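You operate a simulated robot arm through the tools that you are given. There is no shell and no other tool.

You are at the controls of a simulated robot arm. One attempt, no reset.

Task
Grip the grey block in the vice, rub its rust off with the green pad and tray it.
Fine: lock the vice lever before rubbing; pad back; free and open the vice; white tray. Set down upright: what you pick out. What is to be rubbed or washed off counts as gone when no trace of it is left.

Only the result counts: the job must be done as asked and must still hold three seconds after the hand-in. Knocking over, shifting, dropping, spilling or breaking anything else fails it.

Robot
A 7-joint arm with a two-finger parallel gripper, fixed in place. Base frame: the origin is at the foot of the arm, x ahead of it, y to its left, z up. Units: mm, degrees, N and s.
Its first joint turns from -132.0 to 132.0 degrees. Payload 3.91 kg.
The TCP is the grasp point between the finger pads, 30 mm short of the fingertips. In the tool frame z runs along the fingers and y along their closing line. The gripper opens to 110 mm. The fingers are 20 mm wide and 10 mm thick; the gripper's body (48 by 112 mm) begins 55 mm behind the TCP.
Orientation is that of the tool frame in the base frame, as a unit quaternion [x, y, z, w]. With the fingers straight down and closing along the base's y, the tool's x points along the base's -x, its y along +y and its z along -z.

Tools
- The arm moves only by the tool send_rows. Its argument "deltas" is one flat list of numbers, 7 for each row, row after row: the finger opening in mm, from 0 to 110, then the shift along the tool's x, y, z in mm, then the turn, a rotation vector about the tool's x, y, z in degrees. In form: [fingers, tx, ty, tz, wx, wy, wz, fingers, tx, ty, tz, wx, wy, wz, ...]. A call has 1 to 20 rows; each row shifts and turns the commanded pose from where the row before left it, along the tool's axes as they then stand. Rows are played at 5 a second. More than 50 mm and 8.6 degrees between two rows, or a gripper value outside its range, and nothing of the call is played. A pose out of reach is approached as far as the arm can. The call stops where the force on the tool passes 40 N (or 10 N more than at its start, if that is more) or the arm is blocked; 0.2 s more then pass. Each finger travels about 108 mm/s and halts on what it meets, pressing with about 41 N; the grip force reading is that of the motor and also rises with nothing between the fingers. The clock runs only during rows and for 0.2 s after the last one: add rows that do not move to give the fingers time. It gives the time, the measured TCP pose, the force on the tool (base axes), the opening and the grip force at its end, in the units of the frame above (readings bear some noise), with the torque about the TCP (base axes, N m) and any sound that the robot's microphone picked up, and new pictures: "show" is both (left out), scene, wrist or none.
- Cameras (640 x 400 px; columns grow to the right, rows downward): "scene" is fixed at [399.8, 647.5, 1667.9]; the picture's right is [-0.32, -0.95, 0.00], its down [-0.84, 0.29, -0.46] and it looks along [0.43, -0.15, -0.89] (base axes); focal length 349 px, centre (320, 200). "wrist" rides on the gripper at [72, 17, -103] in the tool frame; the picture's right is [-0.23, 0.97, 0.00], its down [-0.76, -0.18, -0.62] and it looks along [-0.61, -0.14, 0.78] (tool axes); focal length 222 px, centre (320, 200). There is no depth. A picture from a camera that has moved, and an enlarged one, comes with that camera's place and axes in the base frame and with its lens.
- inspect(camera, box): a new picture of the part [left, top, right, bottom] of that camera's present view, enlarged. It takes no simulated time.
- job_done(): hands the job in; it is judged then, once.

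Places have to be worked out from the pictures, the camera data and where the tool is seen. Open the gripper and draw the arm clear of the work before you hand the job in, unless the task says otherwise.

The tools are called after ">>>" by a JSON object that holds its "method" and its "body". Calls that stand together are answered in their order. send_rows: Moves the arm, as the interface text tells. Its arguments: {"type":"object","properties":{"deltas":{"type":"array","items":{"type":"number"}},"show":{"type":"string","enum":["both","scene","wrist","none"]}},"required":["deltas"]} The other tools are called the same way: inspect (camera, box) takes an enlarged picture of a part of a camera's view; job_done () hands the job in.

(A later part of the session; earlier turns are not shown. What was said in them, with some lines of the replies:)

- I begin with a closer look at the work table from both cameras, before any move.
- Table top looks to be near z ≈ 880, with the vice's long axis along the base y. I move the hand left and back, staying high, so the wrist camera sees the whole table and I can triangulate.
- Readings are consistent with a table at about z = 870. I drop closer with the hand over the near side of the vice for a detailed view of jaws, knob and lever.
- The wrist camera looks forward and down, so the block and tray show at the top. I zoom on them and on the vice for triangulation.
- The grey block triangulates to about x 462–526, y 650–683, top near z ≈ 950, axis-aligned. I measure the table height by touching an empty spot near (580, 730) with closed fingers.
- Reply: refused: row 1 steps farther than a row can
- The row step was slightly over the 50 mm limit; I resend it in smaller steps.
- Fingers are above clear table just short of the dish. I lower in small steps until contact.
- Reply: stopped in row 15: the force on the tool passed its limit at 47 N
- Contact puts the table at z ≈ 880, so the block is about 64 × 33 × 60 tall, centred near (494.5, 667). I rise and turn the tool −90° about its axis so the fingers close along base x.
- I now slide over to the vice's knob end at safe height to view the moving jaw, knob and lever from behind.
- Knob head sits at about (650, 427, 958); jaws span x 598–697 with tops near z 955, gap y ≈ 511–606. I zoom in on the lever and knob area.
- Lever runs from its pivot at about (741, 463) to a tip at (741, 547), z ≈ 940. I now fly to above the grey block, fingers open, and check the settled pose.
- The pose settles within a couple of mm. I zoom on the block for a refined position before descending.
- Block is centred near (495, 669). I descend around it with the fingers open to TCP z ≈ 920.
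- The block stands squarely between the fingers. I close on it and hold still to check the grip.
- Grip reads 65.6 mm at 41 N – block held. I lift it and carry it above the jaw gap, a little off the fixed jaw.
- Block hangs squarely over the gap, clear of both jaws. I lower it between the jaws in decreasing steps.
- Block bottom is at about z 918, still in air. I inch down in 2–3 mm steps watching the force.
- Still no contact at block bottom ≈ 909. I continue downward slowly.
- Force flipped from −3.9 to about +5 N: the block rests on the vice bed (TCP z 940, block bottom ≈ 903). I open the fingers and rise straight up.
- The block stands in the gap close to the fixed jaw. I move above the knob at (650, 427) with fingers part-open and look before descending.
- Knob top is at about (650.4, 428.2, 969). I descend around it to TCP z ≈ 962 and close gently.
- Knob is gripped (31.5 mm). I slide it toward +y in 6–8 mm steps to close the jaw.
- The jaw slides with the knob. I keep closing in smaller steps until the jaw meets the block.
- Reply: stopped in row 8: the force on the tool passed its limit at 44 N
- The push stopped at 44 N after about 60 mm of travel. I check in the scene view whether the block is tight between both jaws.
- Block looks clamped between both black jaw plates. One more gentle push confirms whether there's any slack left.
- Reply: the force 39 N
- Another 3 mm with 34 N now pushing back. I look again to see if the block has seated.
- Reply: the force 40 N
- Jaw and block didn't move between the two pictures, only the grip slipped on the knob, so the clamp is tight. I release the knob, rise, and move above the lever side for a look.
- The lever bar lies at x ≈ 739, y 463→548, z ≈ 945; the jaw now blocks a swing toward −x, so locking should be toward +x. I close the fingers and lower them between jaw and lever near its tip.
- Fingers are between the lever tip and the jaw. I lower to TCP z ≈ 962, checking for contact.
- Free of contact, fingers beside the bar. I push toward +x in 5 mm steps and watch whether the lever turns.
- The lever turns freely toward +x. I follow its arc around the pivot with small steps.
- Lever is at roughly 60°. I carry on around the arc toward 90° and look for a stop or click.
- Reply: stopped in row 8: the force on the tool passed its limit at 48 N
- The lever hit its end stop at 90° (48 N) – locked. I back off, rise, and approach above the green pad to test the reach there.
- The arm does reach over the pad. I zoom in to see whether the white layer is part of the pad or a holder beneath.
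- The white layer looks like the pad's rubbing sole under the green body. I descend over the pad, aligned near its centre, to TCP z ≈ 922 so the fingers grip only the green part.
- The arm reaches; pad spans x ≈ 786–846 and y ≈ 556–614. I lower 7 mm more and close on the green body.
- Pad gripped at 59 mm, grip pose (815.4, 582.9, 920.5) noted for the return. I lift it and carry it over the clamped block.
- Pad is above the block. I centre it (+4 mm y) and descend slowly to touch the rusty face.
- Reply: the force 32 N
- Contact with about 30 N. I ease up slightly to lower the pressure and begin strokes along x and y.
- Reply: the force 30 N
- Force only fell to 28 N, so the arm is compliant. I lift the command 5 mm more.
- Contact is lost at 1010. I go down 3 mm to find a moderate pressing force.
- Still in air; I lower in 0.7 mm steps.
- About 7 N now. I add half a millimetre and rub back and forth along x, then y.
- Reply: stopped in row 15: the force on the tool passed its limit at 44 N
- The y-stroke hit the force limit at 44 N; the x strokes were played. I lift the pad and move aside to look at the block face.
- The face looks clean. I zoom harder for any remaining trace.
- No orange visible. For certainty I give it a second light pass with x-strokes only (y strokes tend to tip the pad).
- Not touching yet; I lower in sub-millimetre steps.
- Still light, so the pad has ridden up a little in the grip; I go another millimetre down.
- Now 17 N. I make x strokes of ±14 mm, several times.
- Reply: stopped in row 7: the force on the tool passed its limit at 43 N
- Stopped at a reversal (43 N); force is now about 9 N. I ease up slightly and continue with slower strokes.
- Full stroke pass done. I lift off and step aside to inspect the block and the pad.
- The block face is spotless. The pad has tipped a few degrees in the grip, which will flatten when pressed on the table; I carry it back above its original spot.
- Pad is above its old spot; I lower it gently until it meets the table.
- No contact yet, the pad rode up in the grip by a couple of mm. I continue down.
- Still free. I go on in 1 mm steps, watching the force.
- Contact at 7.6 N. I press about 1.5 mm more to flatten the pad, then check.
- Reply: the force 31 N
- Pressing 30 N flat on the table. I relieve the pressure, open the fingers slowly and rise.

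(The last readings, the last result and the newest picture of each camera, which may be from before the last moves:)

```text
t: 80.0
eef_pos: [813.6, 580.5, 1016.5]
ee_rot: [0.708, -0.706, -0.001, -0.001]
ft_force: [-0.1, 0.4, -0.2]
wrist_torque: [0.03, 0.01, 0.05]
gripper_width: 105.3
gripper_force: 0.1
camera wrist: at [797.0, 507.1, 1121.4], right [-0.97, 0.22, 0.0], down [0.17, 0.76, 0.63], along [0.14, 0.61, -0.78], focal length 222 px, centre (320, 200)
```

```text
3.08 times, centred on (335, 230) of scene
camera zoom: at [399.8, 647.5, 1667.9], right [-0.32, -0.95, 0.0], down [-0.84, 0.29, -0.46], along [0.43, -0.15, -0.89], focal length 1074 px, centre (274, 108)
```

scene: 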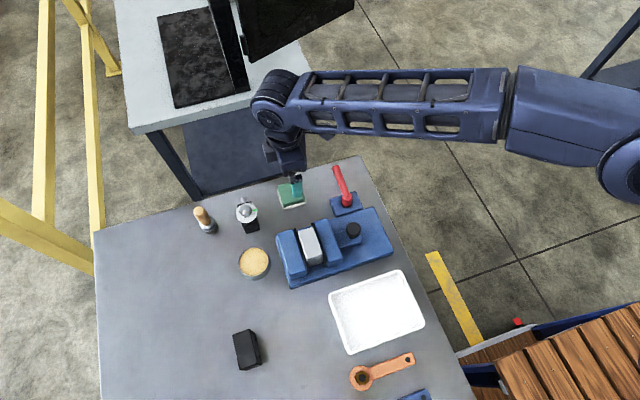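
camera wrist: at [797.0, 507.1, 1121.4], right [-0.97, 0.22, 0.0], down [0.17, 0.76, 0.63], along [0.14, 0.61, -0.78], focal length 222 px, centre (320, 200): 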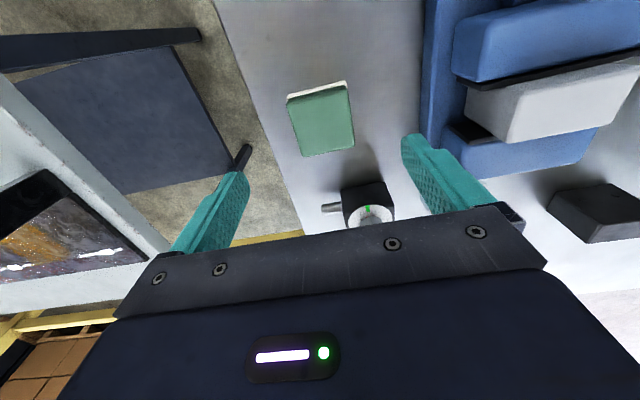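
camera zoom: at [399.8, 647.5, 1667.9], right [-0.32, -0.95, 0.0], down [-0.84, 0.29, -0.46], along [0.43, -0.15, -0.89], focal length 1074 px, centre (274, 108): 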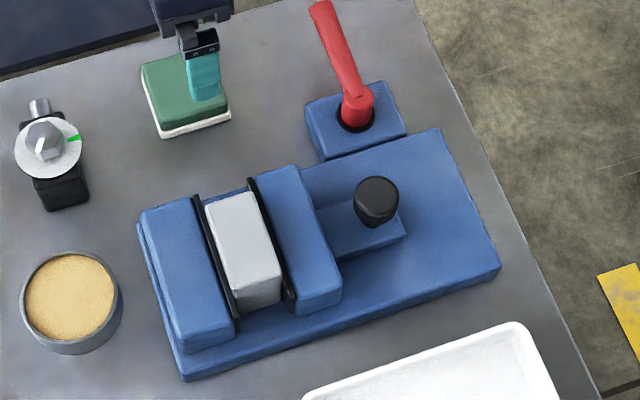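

Pad is back within a few mm. Next I free the lever: closed fingers go down on its −y side and push it back along the arc.

>>> {"method": "send_rows", "body": {"deltas": [60, 37, 1.5, 0, 0, 0, 0, 0, 37, 1.5, 0, 0, 0, 0, 0, 36, 1.5, 0, 0, 0, 0, 0, 36, 1.5, 0, 0, 0, 0, 0, 0, 0, 0, 0, 0, 0, 0, 0, 0, 20, 0, 0, 0, 0, 0, 0, 0, 0, 0, 0], "show": "wrist"}}

```text
t: 81.6
eef_pos: [808.6, 435.0, 995.2]
ee_rot: [0.708, -0.706, -0.001, -0.003]
ft_force: [-0.3, -0.4, -0.9]
wrist_torque: [0.02, -0.05, 0.02]
gripper_width: 0.1
gripper_force: 37.6
camera wrist: at [792.2, 362.6, 1099.8], right [-0.97, 0.22, 0.0], down [0.17, 0.76, 0.63], along [0.14, 0.61, -0.78], focal length 222 px, centre (320, 200)
```

wrist: 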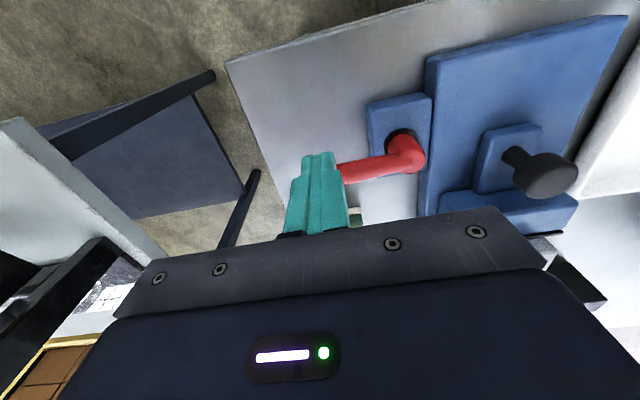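

The lever bar's near side is around y ≈ 451; I shift 4 mm further away, then lower to TCP z ≈ 962.

>>> {"method": "send_rows", "body": {"deltas": [0, 4, 0, 0, 0, 0, 0, 0, 0, 0, 15, 0, 0, 0, 0, 0, 0, 12, 0, 0, 0, 0, 0, 0, 6, 0, 0, 0, 0, 0, 0, 0, 0, 0, 0], "show": "wrist"}}

```text
t: 82.8
eef_pos: [807.1, 431.0, 965.1]
ee_rot: [0.708, -0.706, -0.001, -0.002]
ft_force: [-0.6, -0.3, -0.5]
wrist_torque: [-0.02, -0.01, 0.01]
gripper_width: 0.3
gripper_force: 37.9
camera wrist: at [791.9, 357.9, 1068.6], right [-0.97, 0.22, 0.0], down [0.17, 0.76, 0.63], along [0.14, 0.61, -0.78], focal length 222 px, centre (320, 200)
```

wrist: 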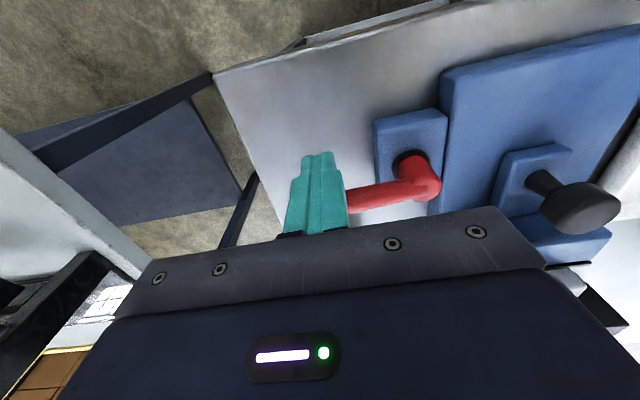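

Clear. I push the lever along its arc back toward +y.

>>> {"method": "send_rows", "body": {"deltas": [0, -6, 0, 2, 0, 0, 0, 0, -6, 0, 0, 0, 0, 0, 0, -6, -1, 0, 0, 0, 0, 0, -6, -1, 0, 0, 0, 0, 0, -6, -1, 0, 0, 0, 0, 0, -6, 0.7, 0, 0, 0, 0, 0, -6, 0.7, 0, 0, 0, 0, 0, -6, 0.7, 0, 0, 0, 0, 0, -5.8, 2.2, 0, 0, 0, 0, 0, -5.8, 2.2, 0, 0, 0, 0, 0, -5.8, 2.2, 0, 0, 0, 0, 0, -5, 3.6, 0, 0, 0, 0, 0, -5, 3.6, 0, 0, 0, 0, 0, -5, 3.6, 0, 0, 0, 0, 0, 0, 0, 0, 0, 0, 0], "show": "both"}}

```text
t: 86.0
eef_pos: [791.8, 512.9, 963.4]
ee_rot: [0.708, -0.706, -0.001, -0.002]
ft_force: [0.4, -0.7, 0.3]
wrist_torque: [0.01, -0.02, -0.02]
gripper_width: 0.2
gripper_force: 37.8
camera wrist: at [775.3, 439.9, 1066.5], right [-0.97, 0.22, 0.0], down [0.17, 0.76, 0.63], along [0.14, 0.61, -0.78], focal length 222 px, centre (320, 200)
```

scene: 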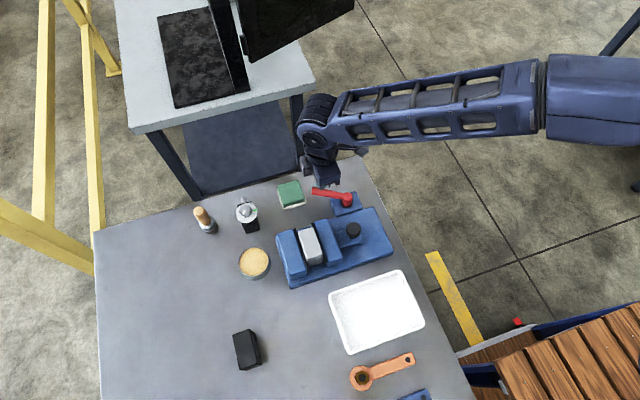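
wrist: 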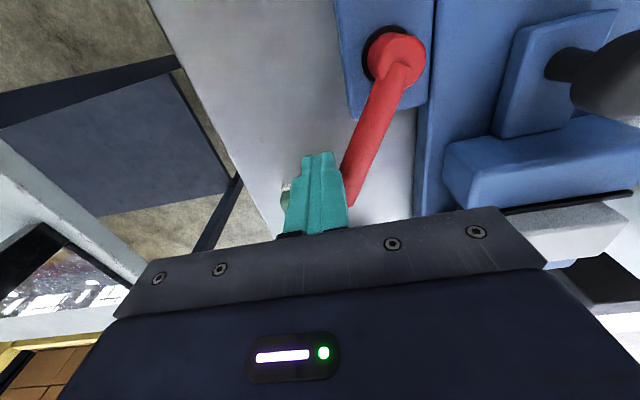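

The lever is at about 30° and turning easily. I finish the arc to its original end stop.

>>> {"method": "send_rows", "body": {"deltas": [0, -3.9, 4.8, 0, 0, 0, 0, 0, -3.9, 4.8, 0, 0, 0, 0, 0, -3.9, 4.8, 0, 0, 0, 0, 0, -2.5, 5.6, 0, 0, 0, 0, 0, -2.5, 5.6, 0, 0, 0, 0, 0, -1.5, 4, 0, 0, 0, 0, 0, 0, 3, 0, 0, 0, 0, 0, 0, 3, 0, 0, 0, 0, 0, 0, 3, 0, 0, 0, 0, 0, 0, 3, 0, 0, 0, 0], "show": "both"}}

```text
t: 88.0
eef_pos: [756.9, 530.8, 963.0]
ee_rot: [-0.707, 0.707, 0.001, 0.005]
ft_force: [10.4, 5.6, -4.4]
wrist_torque: [0.11, -0.23, -0.05]
gripper_width: 0.1
gripper_force: 37.6
stopped in row 9: the force on the tool passed its limit at 46 N (the readings are from after the stop); the commanded pose is now the measured one
camera wrist: at [740.3, 456.4, 1067.6], right [-0.97, 0.23, -0.01], down [0.17, 0.76, 0.63], along [0.15, 0.61, -0.78], focal length 222 px, centre (320, 200)
```

scene: 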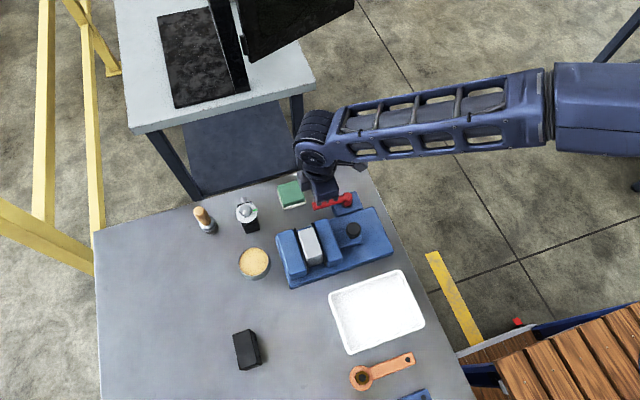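
wrist: 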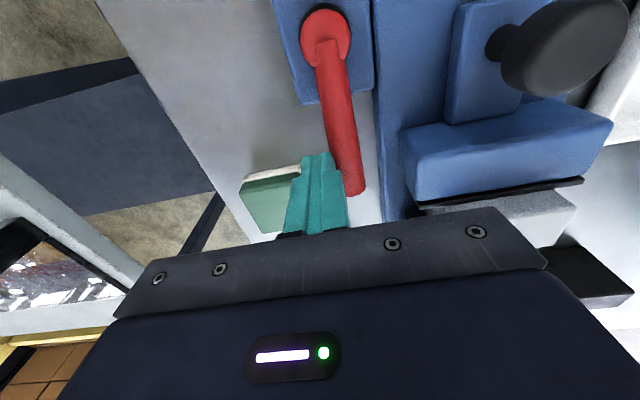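

The lever is back at its stop (46 N), freed. I back off, rise, correct the small tilt, and move over the knob at about (650, 486).

>>> {"method": "send_rows", "body": {"deltas": [0, 0, -4, 0, 0, 0, 0, 0, 0, 0, -40, -0.32, 0.49, 0, 0, 0, 0, -40, 0, 0, 0, 40, 15, 37, 0, 0, 0, 0, 80, 15, 37, 0, 0, 0, 0, 80, 15, 37, 0, 0, 0, 0, 80, 0, 0, 0, 0, 0, 0, 80, 0, 0, 0, 0, 0, 0], "show": "both"}}

>>> {"method": "inspect", "body": {"camera": "wrist", "box": [220, 80, 420, 240]}}

>>> {"method": "inspect", "body": {"camera": "scene", "box": [265, 165, 405, 295]}}

```text
t: 89.8
eef_pos: [649.3, 483.6, 1044.4]
ee_rot: [0.708, -0.707, 0.001, 0.0]
ft_force: [-0.2, 0.0, 0.0]
wrist_torque: [0.02, 0.0, -0.02]
gripper_width: 80.1
gripper_force: 0.1
camera wrist: at [632.6, 411.2, 1149.0], right [-0.97, 0.23, 0.0], down [0.18, 0.76, 0.62], along [0.14, 0.61, -0.78], focal length 222 px, centre (320, 200)
```

scene: 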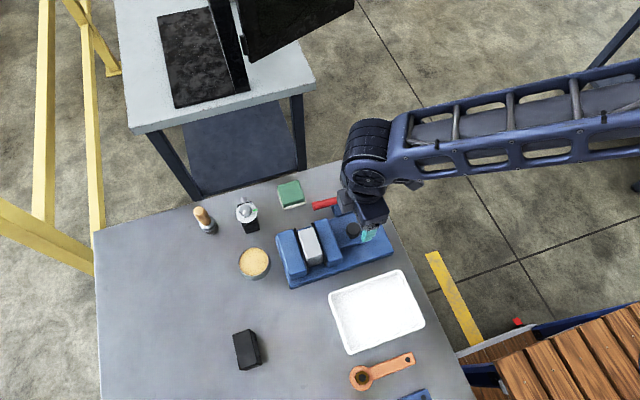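
wrist: 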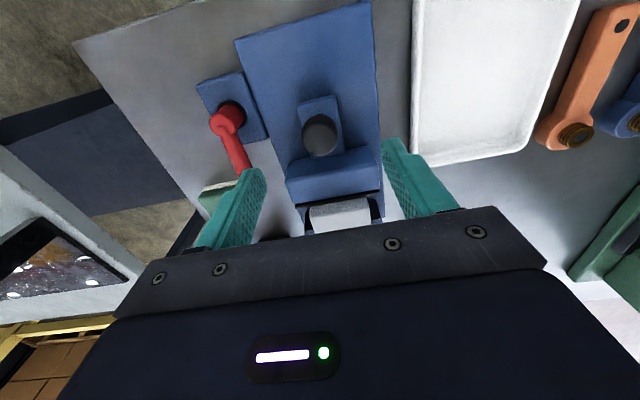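

```text
2.50 times, centred on (320, 160) of wrist
camera zoom: at [632.6, 411.2, 1149.0], right [-0.97, 0.23, 0.0], down [0.18, 0.76, 0.62], along [0.14, 0.61, -0.78], focal length 555 px, centre (320, 300)
```

zoom: 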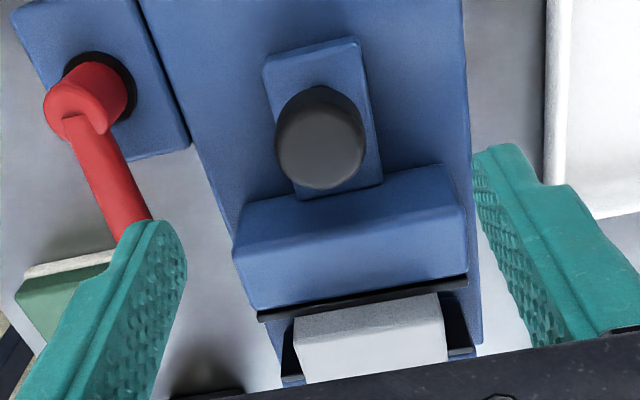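

```text
3.08 times, centred on (335, 230) of scene
camera zoom: at [399.8, 647.5, 1667.9], right [-0.32, -0.95, 0.0], down [-0.84, 0.29, -0.46], along [0.43, -0.15, -0.89], focal length 1074 px, centre (274, 108)
```

zoom: 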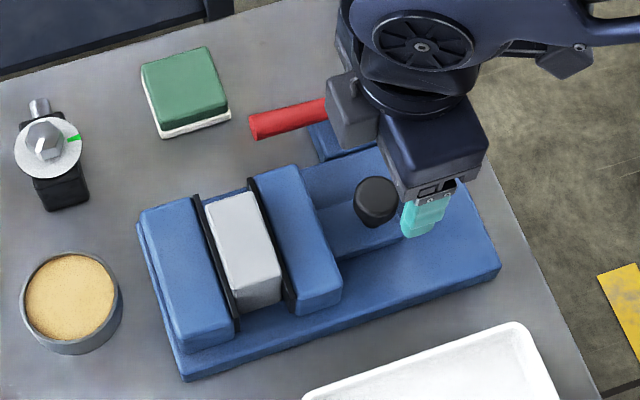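

Lever matches its original position; knob centre is at about (650, 487). I descend around it and close.

>>> {"method": "send_rows", "body": {"deltas": [80, -3.7, -0.7, 25, 0, 0, 0, 80, 0, 0, 25, 0, 0, 0, 80, 0, 0, 22, 0, 0, 0, 80, 0, 0, 11, 0, 0, 0, 80, 0, 0, 0, 0, 0, 0, 50, 0, 0, 0, 0, 0, 0, 20, 0, 0, 0, 0, 0, 0, 20, 0, 0, 0, 0, 0, 0, 20, 0, 0, 0, 0, 0, 0], "show": "wrist"}}

```text
t: 91.8
eef_pos: [649.6, 486.8, 961.3]
ee_rot: [0.708, -0.706, 0.001, -0.001]
ft_force: [1.2, -0.3, -3.4]
wrist_torque: [0.23, -0.01, -0.02]
gripper_width: 31.4
gripper_force: 45.1
camera wrist: at [633.6, 414.8, 1065.8], right [-0.97, 0.23, 0.0], down [0.18, 0.76, 0.62], along [0.14, 0.61, -0.78], focal length 222 px, centre (320, 200)
```

wrist: 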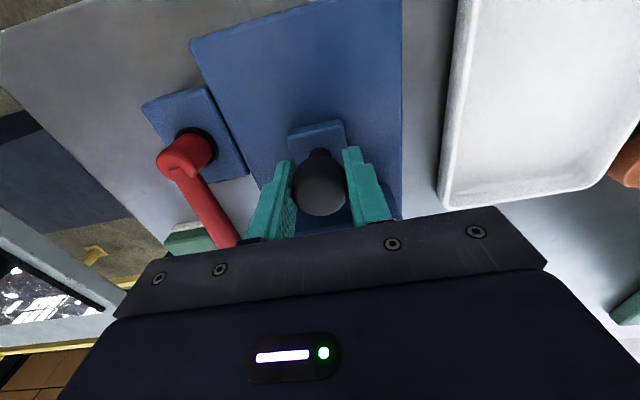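

Knob gripped. I slide the jaw open toward −y by about 60 mm.

>>> {"method": "send_rows", "body": {"deltas": [20, 3, 0, 0, 0, 0, 0, 20, 5, 0, 0, 0, 0, 0, 20, 7, 0, 0, 0, 0, 0, 20, 8, 0, 0, 0, 0, 0, 20, 8, 0, 0, 0, 0, 0, 20, 8, 0, 0, 0, 0, 0, 20, 8, 0, 0, 0, 0, 0, 20, 7, 0, 0, 0, 0, 0, 20, 5, 0, 0, 0, 0, 0, 20, 0, 0, 0, 0, 0, 0], "show": "both"}}

```text
t: 94.0
eef_pos: [649.5, 427.9, 960.9]
ee_rot: [0.708, -0.707, 0.0, 0.0]
ft_force: [10.7, 0.3, 12.1]
wrist_torque: [0.13, -0.06, 0.01]
gripper_width: 31.6
gripper_force: 44.9
camera wrist: at [633.4, 356.6, 1065.8], right [-0.97, 0.23, 0.0], down [0.18, 0.76, 0.62], along [0.14, 0.61, -0.78], focal length 222 px, centre (320, 200)
```

scene: 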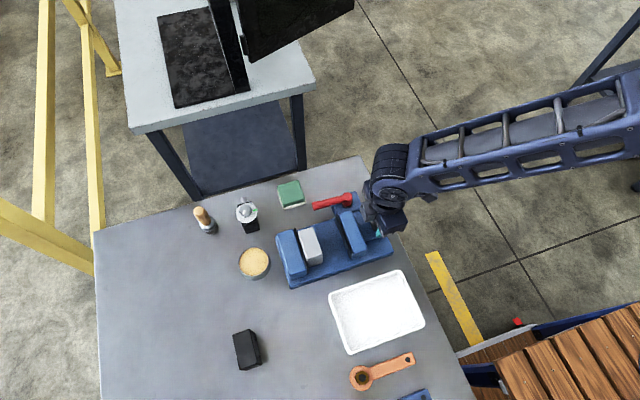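
wrist: 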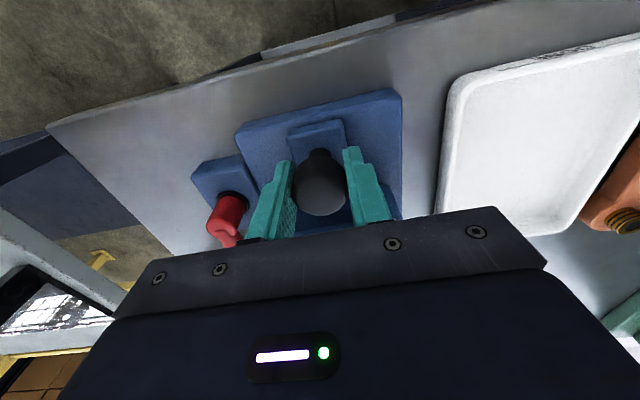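

The vice is open again and the block stands by the fixed jaw. I release the knob, rise and move over the block.

>>> {"method": "send_rows", "body": {"deltas": [50, 0, 0, 0, 0, 0, 0, 75, 0, 0, 0, 0, 0, 0, 75, 0, 0, -20, 0, 0, 0, 75, 0, 0, -40, 0, 0, 0, 75, 0, 0, -40, 0, 0, 0, 110, -39, 0, 0, 0, 0, 0, 110, -39, 0, 0, 0, 0, 0, 110, -39, 0, 0, 0, 0, 0, 110, -39, 0, 0, 0, 0, 0, 110, 0, 0, 0, 0, 0, 0, 110, 0, 0, 0, 0, 0, 0], "show": "both"}}

>>> {"method": "inspect", "body": {"camera": "wrist", "box": [240, 60, 440, 220]}}

```text
t: 96.4
eef_pos: [649.8, 584.6, 1058.9]
ee_rot: [0.707, -0.707, 0.001, -0.001]
ft_force: [0.1, -0.6, 0.3]
wrist_torque: [0.0, -0.03, 0.01]
gripper_width: 110.0
gripper_force: 0.1
camera wrist: at [633.5, 511.9, 1163.1], right [-0.97, 0.23, 0.0], down [0.18, 0.76, 0.62], along [0.14, 0.61, -0.78], focal length 222 px, centre (320, 200)
```

scene: 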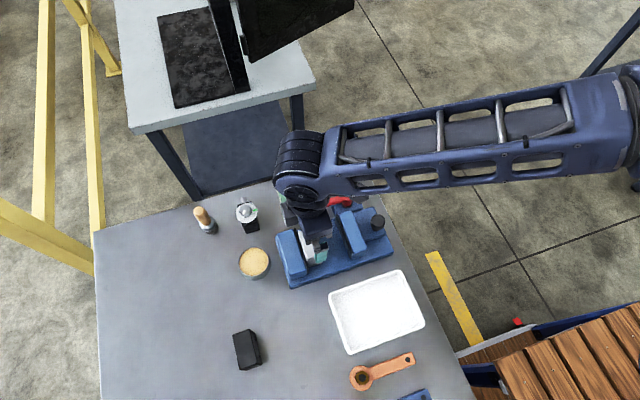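
wrist: 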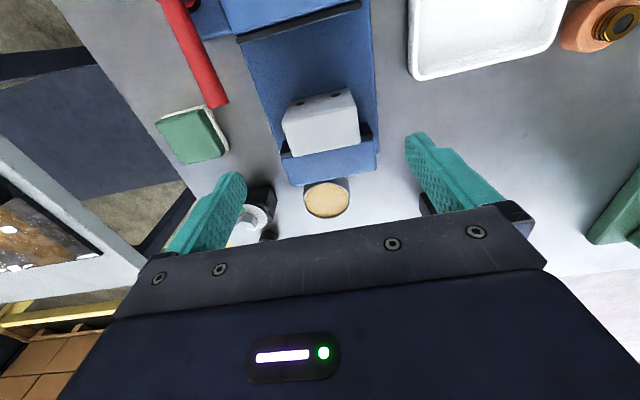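

```text
2.50 times, centred on (340, 140) of wrist
camera zoom: at [633.5, 511.9, 1163.1], right [-0.97, 0.23, 0.0], down [0.18, 0.76, 0.62], along [0.14, 0.61, -0.78], focal length 555 px, centre (270, 350)
```

zoom: 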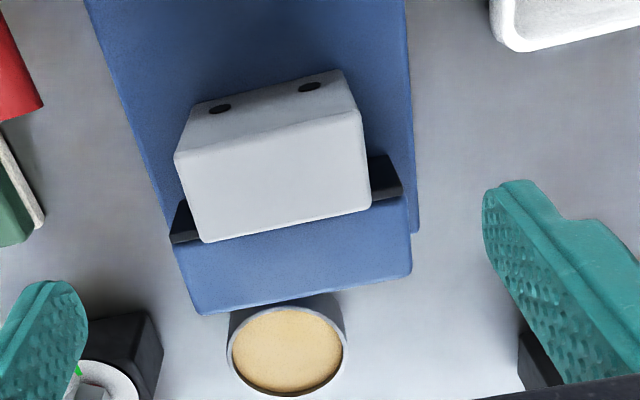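

Block top is clean from this view too, centred near (649, 588.5). I descend around it and grip across x.

>>> {"method": "send_rows", "body": {"deltas": [110, -4, 0.8, 30, 0, 0, 0, 110, 0, 0, 35, 0, 0, 0, 110, 0, 0, 30, 0, 0, 0, 110, 0, 0, 17, 0, 0, 0, 110, 0, 0, 6, 0, 0, 0, 110, 0, 0, 0, 0, 0, 0, 80, 0, 0, 0, 0, 0, 0, 50, 0, 0, 0, 0, 0, 0, 50, 0, 0, 0, 0, 0, 0, 50, 0, 0, 0, 0, 0, 0], "show": "both"}}

```text
t: 98.6
eef_pos: [650.0, 587.3, 942.1]
ee_rot: [0.708, -0.706, 0.001, 0.0]
ft_force: [-1.5, -0.9, 1.1]
wrist_torque: [0.01, 0.13, -0.03]
gripper_width: 65.8
gripper_force: 41.3
camera wrist: at [632.9, 515.0, 1046.3], right [-0.97, 0.23, 0.0], down [0.18, 0.76, 0.62], along [0.14, 0.61, -0.78], focal length 222 px, centre (320, 200)
```

scene: 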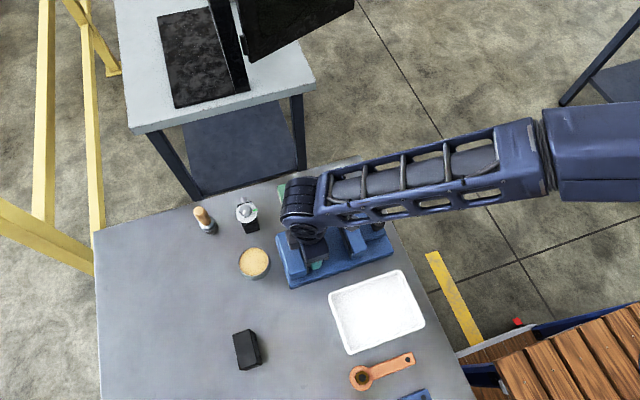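
wrist: 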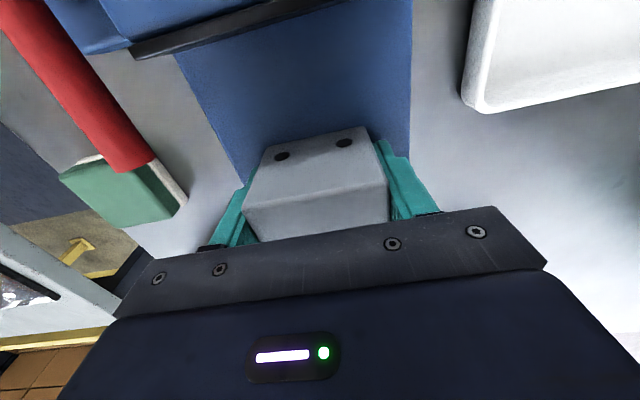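

Block gripped (65.8 mm). I lift it clear, carry it over the white tray centre near (487, 492), and turn the tool +90° so the fingers open along the tray's long side.

>>> {"method": "send_rows", "body": {"deltas": [50, 0, 0, -15, 0, 0, 0, 50, 0, 0, -40, 0, 0, 0, 50, 0, 0, -45, 0, 0, 0, 50, 0, 0, -38, 0, 0, 0, 50, 23.75, 40.75, 0, 0, 0, 0, 50, 23.75, 40.75, 0, 0, 0, 0, 50, 23.75, 40.75, 0, 0, 0, 0, 50, 23.75, 40.75, 0, 0, 0, 0, 50, 0, 0, 0, 0, 0, 0, 50, 0, 0, 0, 0, 0, 0], "show": "both"}}

>>> {"method": "send_rows", "body": {"deltas": [50, 0, 0, 0, 0, 0, 8.18182, 50, 0, 0, 0, 0, 0, 8.18182, 50, 0, 0, 0, 0, 0, 8.18182, 50, 0, 0, 0, 0, 0, 8.18182, 50, 0, 0, 0, 0, 0, 8.18182, 50, 0, 0, 0, 0, 0, 8.18182, 50, 0, 0, 0, 0, 0, 8.18182, 50, 0, 0, 0, 0, 0, 8.18182, 50, 0, 0, 0, 0, 0, 8.18182, 50, 0, 0, 0, 0, 0, 8.18182, 50, 0, 0, 0, 0, 0, 8.18182, 50, 0, 0, 0, 0, 0, 0, 50, 0, 0, 0, 0, 0, 0], "show": "both"}}

```text
t: 100.8
eef_pos: [487.9, 494.3, 1079.6]
ee_rot: [0.708, -0.707, 0.0, 0.0]
ft_force: [0.0, 0.2, -5.2]
wrist_torque: [-0.03, -0.02, 0.03]
gripper_width: 66.0
gripper_force: 41.1
camera wrist: at [471.2, 421.5, 1183.8], right [-0.97, 0.23, 0.0], down [0.18, 0.76, 0.62], along [0.14, 0.61, -0.78], focal length 222 px, centre (320, 200)
```

scene: 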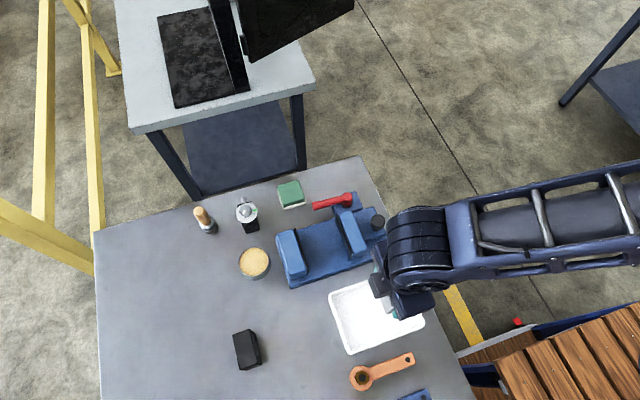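
wrist: 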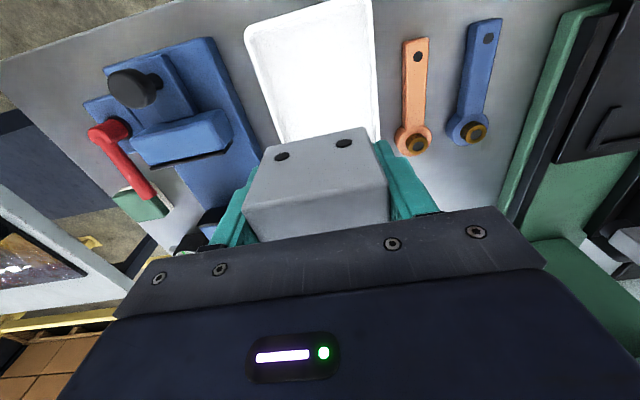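

```text
t: 103.6
eef_pos: [486.3, 493.3, 1080.8]
ee_rot: [-0.001, 1.0, 0.0, 0.0]
ft_force: [0.0, 0.0, -4.3]
wrist_torque: [-0.06, 0.01, -0.01]
gripper_width: 65.8
gripper_force: 41.7
camera wrist: at [413.5, 510.6, 1185.2], right [0.23, 0.97, 0.0], down [0.76, -0.18, 0.62], along [0.61, -0.14, -0.78], focal length 222 px, centre (320, 200)
```

scene: 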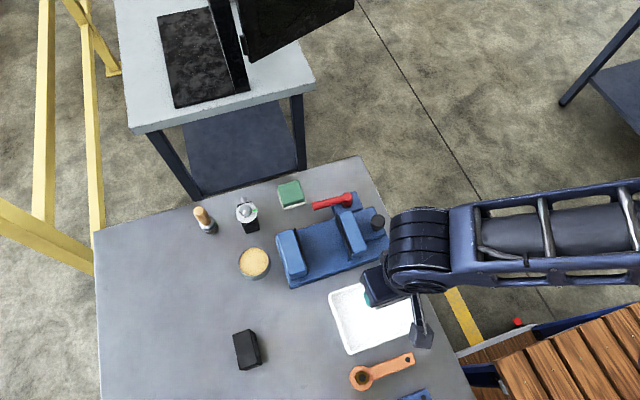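
wrist: 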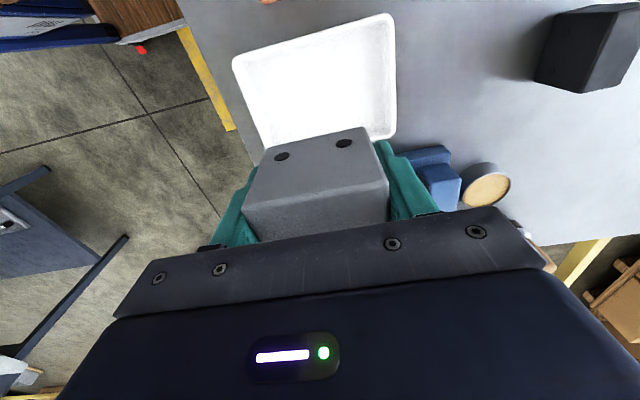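

The tray is centred at (487, 494) by both cameras and the block hangs over its middle. I lower it in decreasing steps.

>>> {"method": "send_rows", "body": {"deltas": [50, 0, 0, 40, 0, 0, 0, 50, 0, 0, 40, 0, 0, 0, 50, 0, 0, 35, 0, 0, 0, 50, 0, 0, 20, 0, 0, 0, 50, 0, 0, 8, 0, 0, 0, 50, 0, 0, 0, 0, 0, 0, 50, 0, 0, 0, 0, 0, 0], "show": "both"}}

```text
t: 105.2
eef_pos: [486.1, 494.0, 938.3]
ee_rot: [-0.001, 1.0, 0.0, 0.001]
ft_force: [-0.9, -0.6, -3.9]
wrist_torque: [-0.03, 0.03, 0.02]
gripper_width: 65.9
gripper_force: 41.0
camera wrist: at [413.3, 511.2, 1043.3], right [0.23, 0.97, 0.0], down [0.76, -0.18, 0.62], along [0.61, -0.14, -0.78], focal length 222 px, centre (320, 200)
```

scene: 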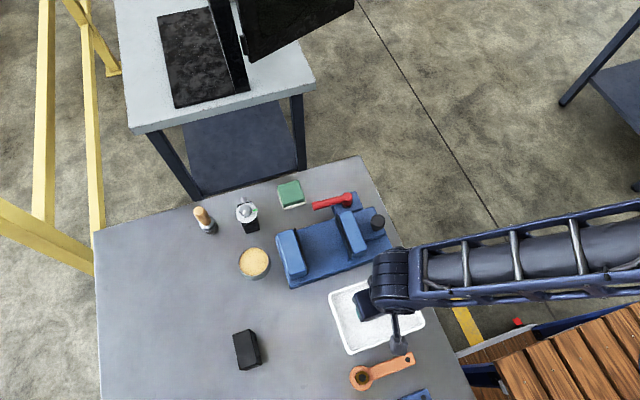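
wrist: 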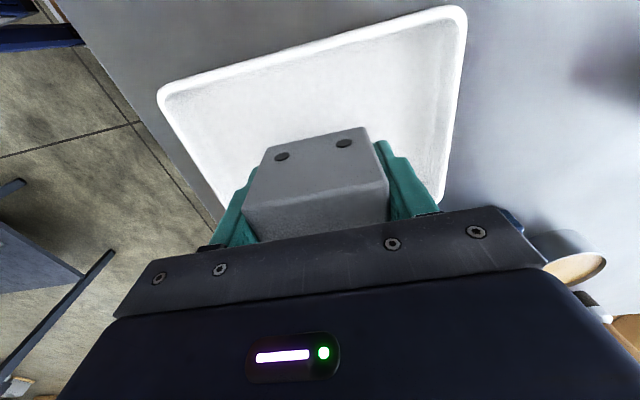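

Block bottom is about at z 899, well inside the tray walls. I inch down until the tray floor takes the load.

>>> {"method": "send_rows", "body": {"deltas": [50, 0, 0, 3, 0, 0, 0, 50, 0, 0, 3, 0, 0, 0, 50, 0, 0, 2, 0, 0, 0, 50, 0, 0, 1, 0, 0, 0, 50, 0, 0, 0, 0, 0, 0], "show": "none"}}

```text
t: 106.4
eef_pos: [484.3, 494.7, 928.1]
ee_rot: [0.0, 1.0, 0.0, 0.001]
ft_force: [-0.3, 0.5, -4.4]
wrist_torque: [-0.03, 0.0, -0.03]
gripper_width: 65.8
gripper_force: 41.0
```

>>> {"method": "send_rows", "body": {"deltas": [50, 0, 0, 1.5, 0, 0, 0, 50, 0, 0, 1, 0, 0, 0, 50, 0, 0, 1, 0, 0, 0, 50, 0, 0, 0, 0, 0, 0], "show": "none"}}

```text
t: 107.4
eef_pos: [486.4, 495.0, 926.2]
ee_rot: [-0.001, 1.0, 0.0, 0.0]
ft_force: [-0.3, -0.3, -4.4]
wrist_torque: [0.0, -0.05, -0.03]
gripper_width: 65.9
gripper_force: 40.9
```

Still hanging freely (−4.4 N). A few more small steps.

>>> {"method": "send_rows", "body": {"deltas": [50, 0, 0, 1, 0, 0, 0, 50, 0, 0, 1, 0, 0, 0, 50, 0, 0, 0.8, 0, 0, 0, 50, 0, 0, 0, 0, 0, 0], "show": "none"}}

```text
t: 108.4
eef_pos: [484.5, 493.4, 922.0]
ee_rot: [-0.001, 1.0, 0.0, 0.0]
ft_force: [-0.4, 0.5, -3.9]
wrist_torque: [0.01, 0.02, -0.02]
gripper_width: 65.9
gripper_force: 41.0
```

>>> {"method": "send_rows", "body": {"deltas": [50, 0, 0, 0.8, 0, 0, 0, 50, 0, 0, 0.8, 0, 0, 0, 50, 0, 0, 0.6, 0, 0, 0, 50, 0, 0, 0, 0, 0, 0], "show": "none"}}

```text
t: 109.4
eef_pos: [486.5, 493.8, 919.9]
ee_rot: [0.0, 1.0, 0.0, 0.0]
ft_force: [-0.2, 0.2, -3.0]
wrist_torque: [-0.03, -0.03, -0.01]
gripper_width: 65.9
gripper_force: 41.2
```

Nearly there; another millimetre or two.

>>> {"method": "send_rows", "body": {"deltas": [50, 0, 0, 0.6, 0, 0, 0, 50, 0, 0, 0.6, 0, 0, 0, 50, 0, 0, 0, 0, 0, 0], "show": "none"}}

```text
t: 110.2
eef_pos: [486.2, 492.3, 919.7]
ee_rot: [-0.001, 1.0, 0.0, 0.001]
ft_force: [-0.3, -0.2, -3.3]
wrist_torque: [0.04, -0.01, 0.0]
gripper_width: 66.0
gripper_force: 41.5
```

>>> {"method": "send_rows", "body": {"deltas": [50, 0, 0, 0.6, 0, 0, 0, 50, 0, 0, 0.6, 0, 0, 0, 50, 0, 0, 0, 0, 0, 0], "show": "none"}}

```text
t: 111.0
eef_pos: [488.0, 494.8, 918.7]
ee_rot: [-0.001, 1.0, 0.001, 0.001]
ft_force: [-1.6, -4.9, 31.9]
wrist_torque: [-1.06, 0.17, -0.19]
gripper_width: 65.7
gripper_force: 40.9
```

Contact with the tray floor. I ease off half a millimetre, open the fingers and rise straight up.

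>>> {"method": "send_rows", "body": {"deltas": [50, 0, 0, -0.7, 0, 0, 0, 70, 0, 0, 0, 0, 0, 0, 80, 0, 0, 0, 0, 0, 0, 90, 0, 0, 0, 0, 0, 0, 90, 0, 0, 0, 0, 0, 0, 90, 0, 0, -15, 0, 0, 0, 90, 0, 0, -40, 0, 0, 0, 90, 0, 0, -45, 0, 0, 0, 90, 0, 0, -45, 0, 0, 0, 90, 0, 0, 0, 0, 0, 0], "show": "both"}}

```text
t: 113.2
eef_pos: [484.0, 493.3, 1062.9]
ee_rot: [-0.001, 1.0, -0.001, 0.001]
ft_force: [0.8, 0.5, 0.1]
wrist_torque: [0.0, 0.04, 0.02]
gripper_width: 89.7
gripper_force: 0.1
camera wrist: at [412.6, 510.8, 1168.4], right [0.23, 0.97, 0.0], down [0.76, -0.18, 0.62], along [0.61, -0.14, -0.78], focal length 222 px, centre (320, 200)
```

scene: 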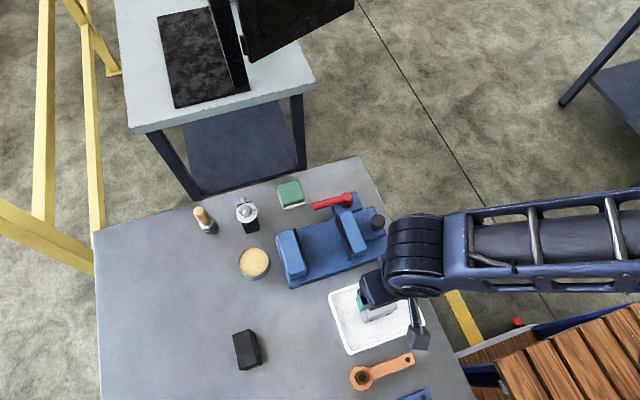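
wrist: 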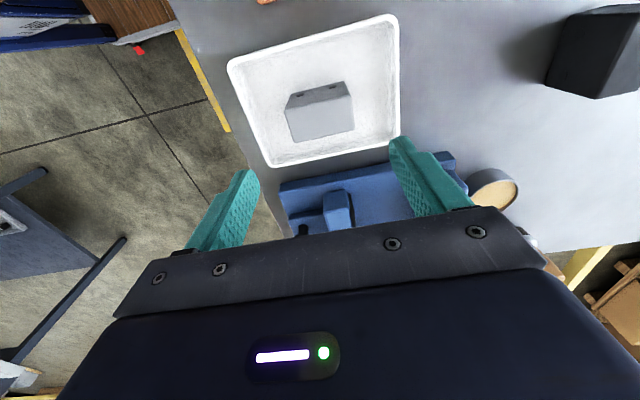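

The block stands upright in the tray. I draw the arm up and away to the right for a final unobstructed look.

>>> {"method": "send_rows", "body": {"deltas": [90, 0, 0, -45, 0, 0, 0, 110, 0, 0, -45, 0, 0, 0, 110, 0, 0, -45, 0, 0, 0, 110, 0, 0, -45, 0, 0, 0, 110, -30, -35, 0, 0, 0, 0, 110, -30, -35, 0, 0, 0, 0, 110, -30, -35, 0, 0, 0, 0, 110, -30, -35, 0, 0, 0, 0, 110, -30, 0, 0, 0, 0, 0, 110, 0, 0, 0, 0, 0, 0, 110, 0, 0, 0, 0, 0, 0], "show": "both"}}

>>> {"method": "inspect", "body": {"camera": "scene", "box": [180, 160, 440, 300]}}

>>> {"method": "inspect", "body": {"camera": "scene", "box": [320, 260, 430, 360]}}

```text
t: 115.6
eef_pos: [635.4, 351.6, 1243.1]
ee_rot: [0.0, 1.0, 0.0, 0.001]
ft_force: [0.4, -0.7, -0.5]
wrist_torque: [0.0, 0.02, 0.0]
gripper_width: 109.9
gripper_force: 0.0
camera wrist: at [563.6, 368.4, 1347.3], right [0.23, 0.97, 0.0], down [0.76, -0.18, 0.62], along [0.61, -0.14, -0.78], focal length 222 px, centre (320, 200)
```

scene: 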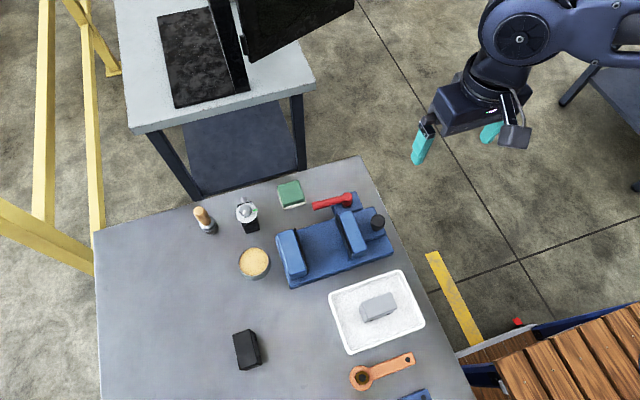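
wrist: 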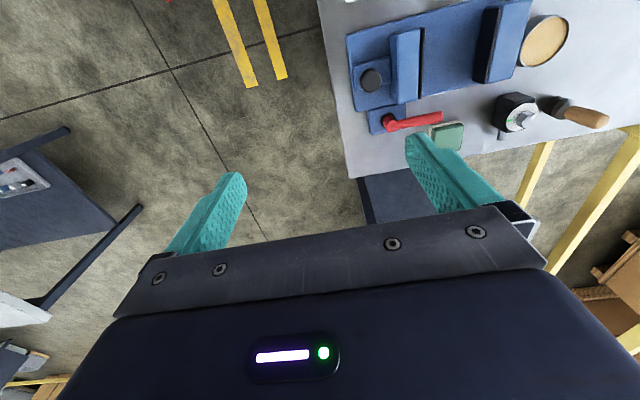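

```text
2.46 times, centred on (310, 230) of scene
camera zoom: at [399.8, 647.5, 1667.9], right [-0.32, -0.95, 0.0], down [-0.84, 0.29, -0.46], along [0.43, -0.15, -0.89], focal length 859 px, centre (345, 126)
```

zoom: 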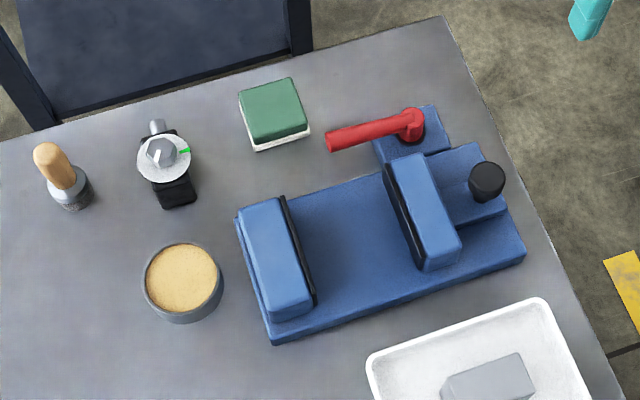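

```text
4.00 times, centred on (375, 310) of scene
camera zoom: at [399.8, 647.5, 1667.9], right [-0.32, -0.95, 0.0], down [-0.84, 0.29, -0.46], along [0.43, -0.15, -0.89], focal length 1396 px, centre (100, -240)
```

zoom: 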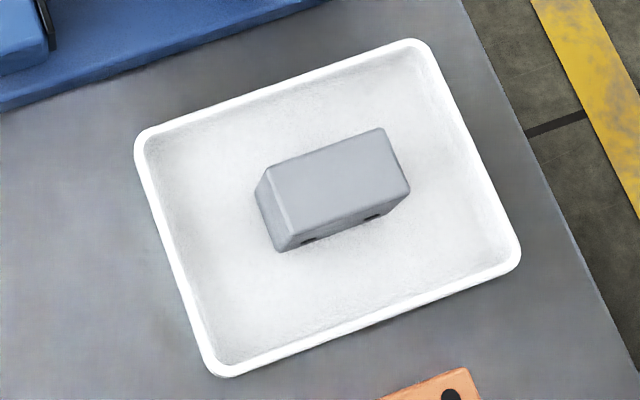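

The final pictures show the clean block upright in the white tray, the pad back in place, the lever freed, the vice open, nothing else disturbed and the arm clear with the gripper open. I hand the job in.

>>> {"method": "job_done", "body": {}}

```text
The job is handed in.
```

The job is handed in. I don't have the verdict yet, but the final pictures show everything the task asked for.

- **Vice:** I clamped the grey block between the jaws and locked the lever at its end stop before rubbing. Afterwards I freed the lever and opened the jaw back to where it started.
- **Rust:** I rubbed the block twice with the green pad. Close-ups from both cameras show no rust left.
- **Pad:** It is back flat on the table, about 3 mm from its original spot.
- **Block:** It stands upright near the middle of the white tray.
- **Arm:** It is clear of the work with the gripper open, and nothing else on the table looks moved.

The microphone picked up no click when the lever locked. I took it as locked because it swung a full 90° and stopped hard there, at 48 N.
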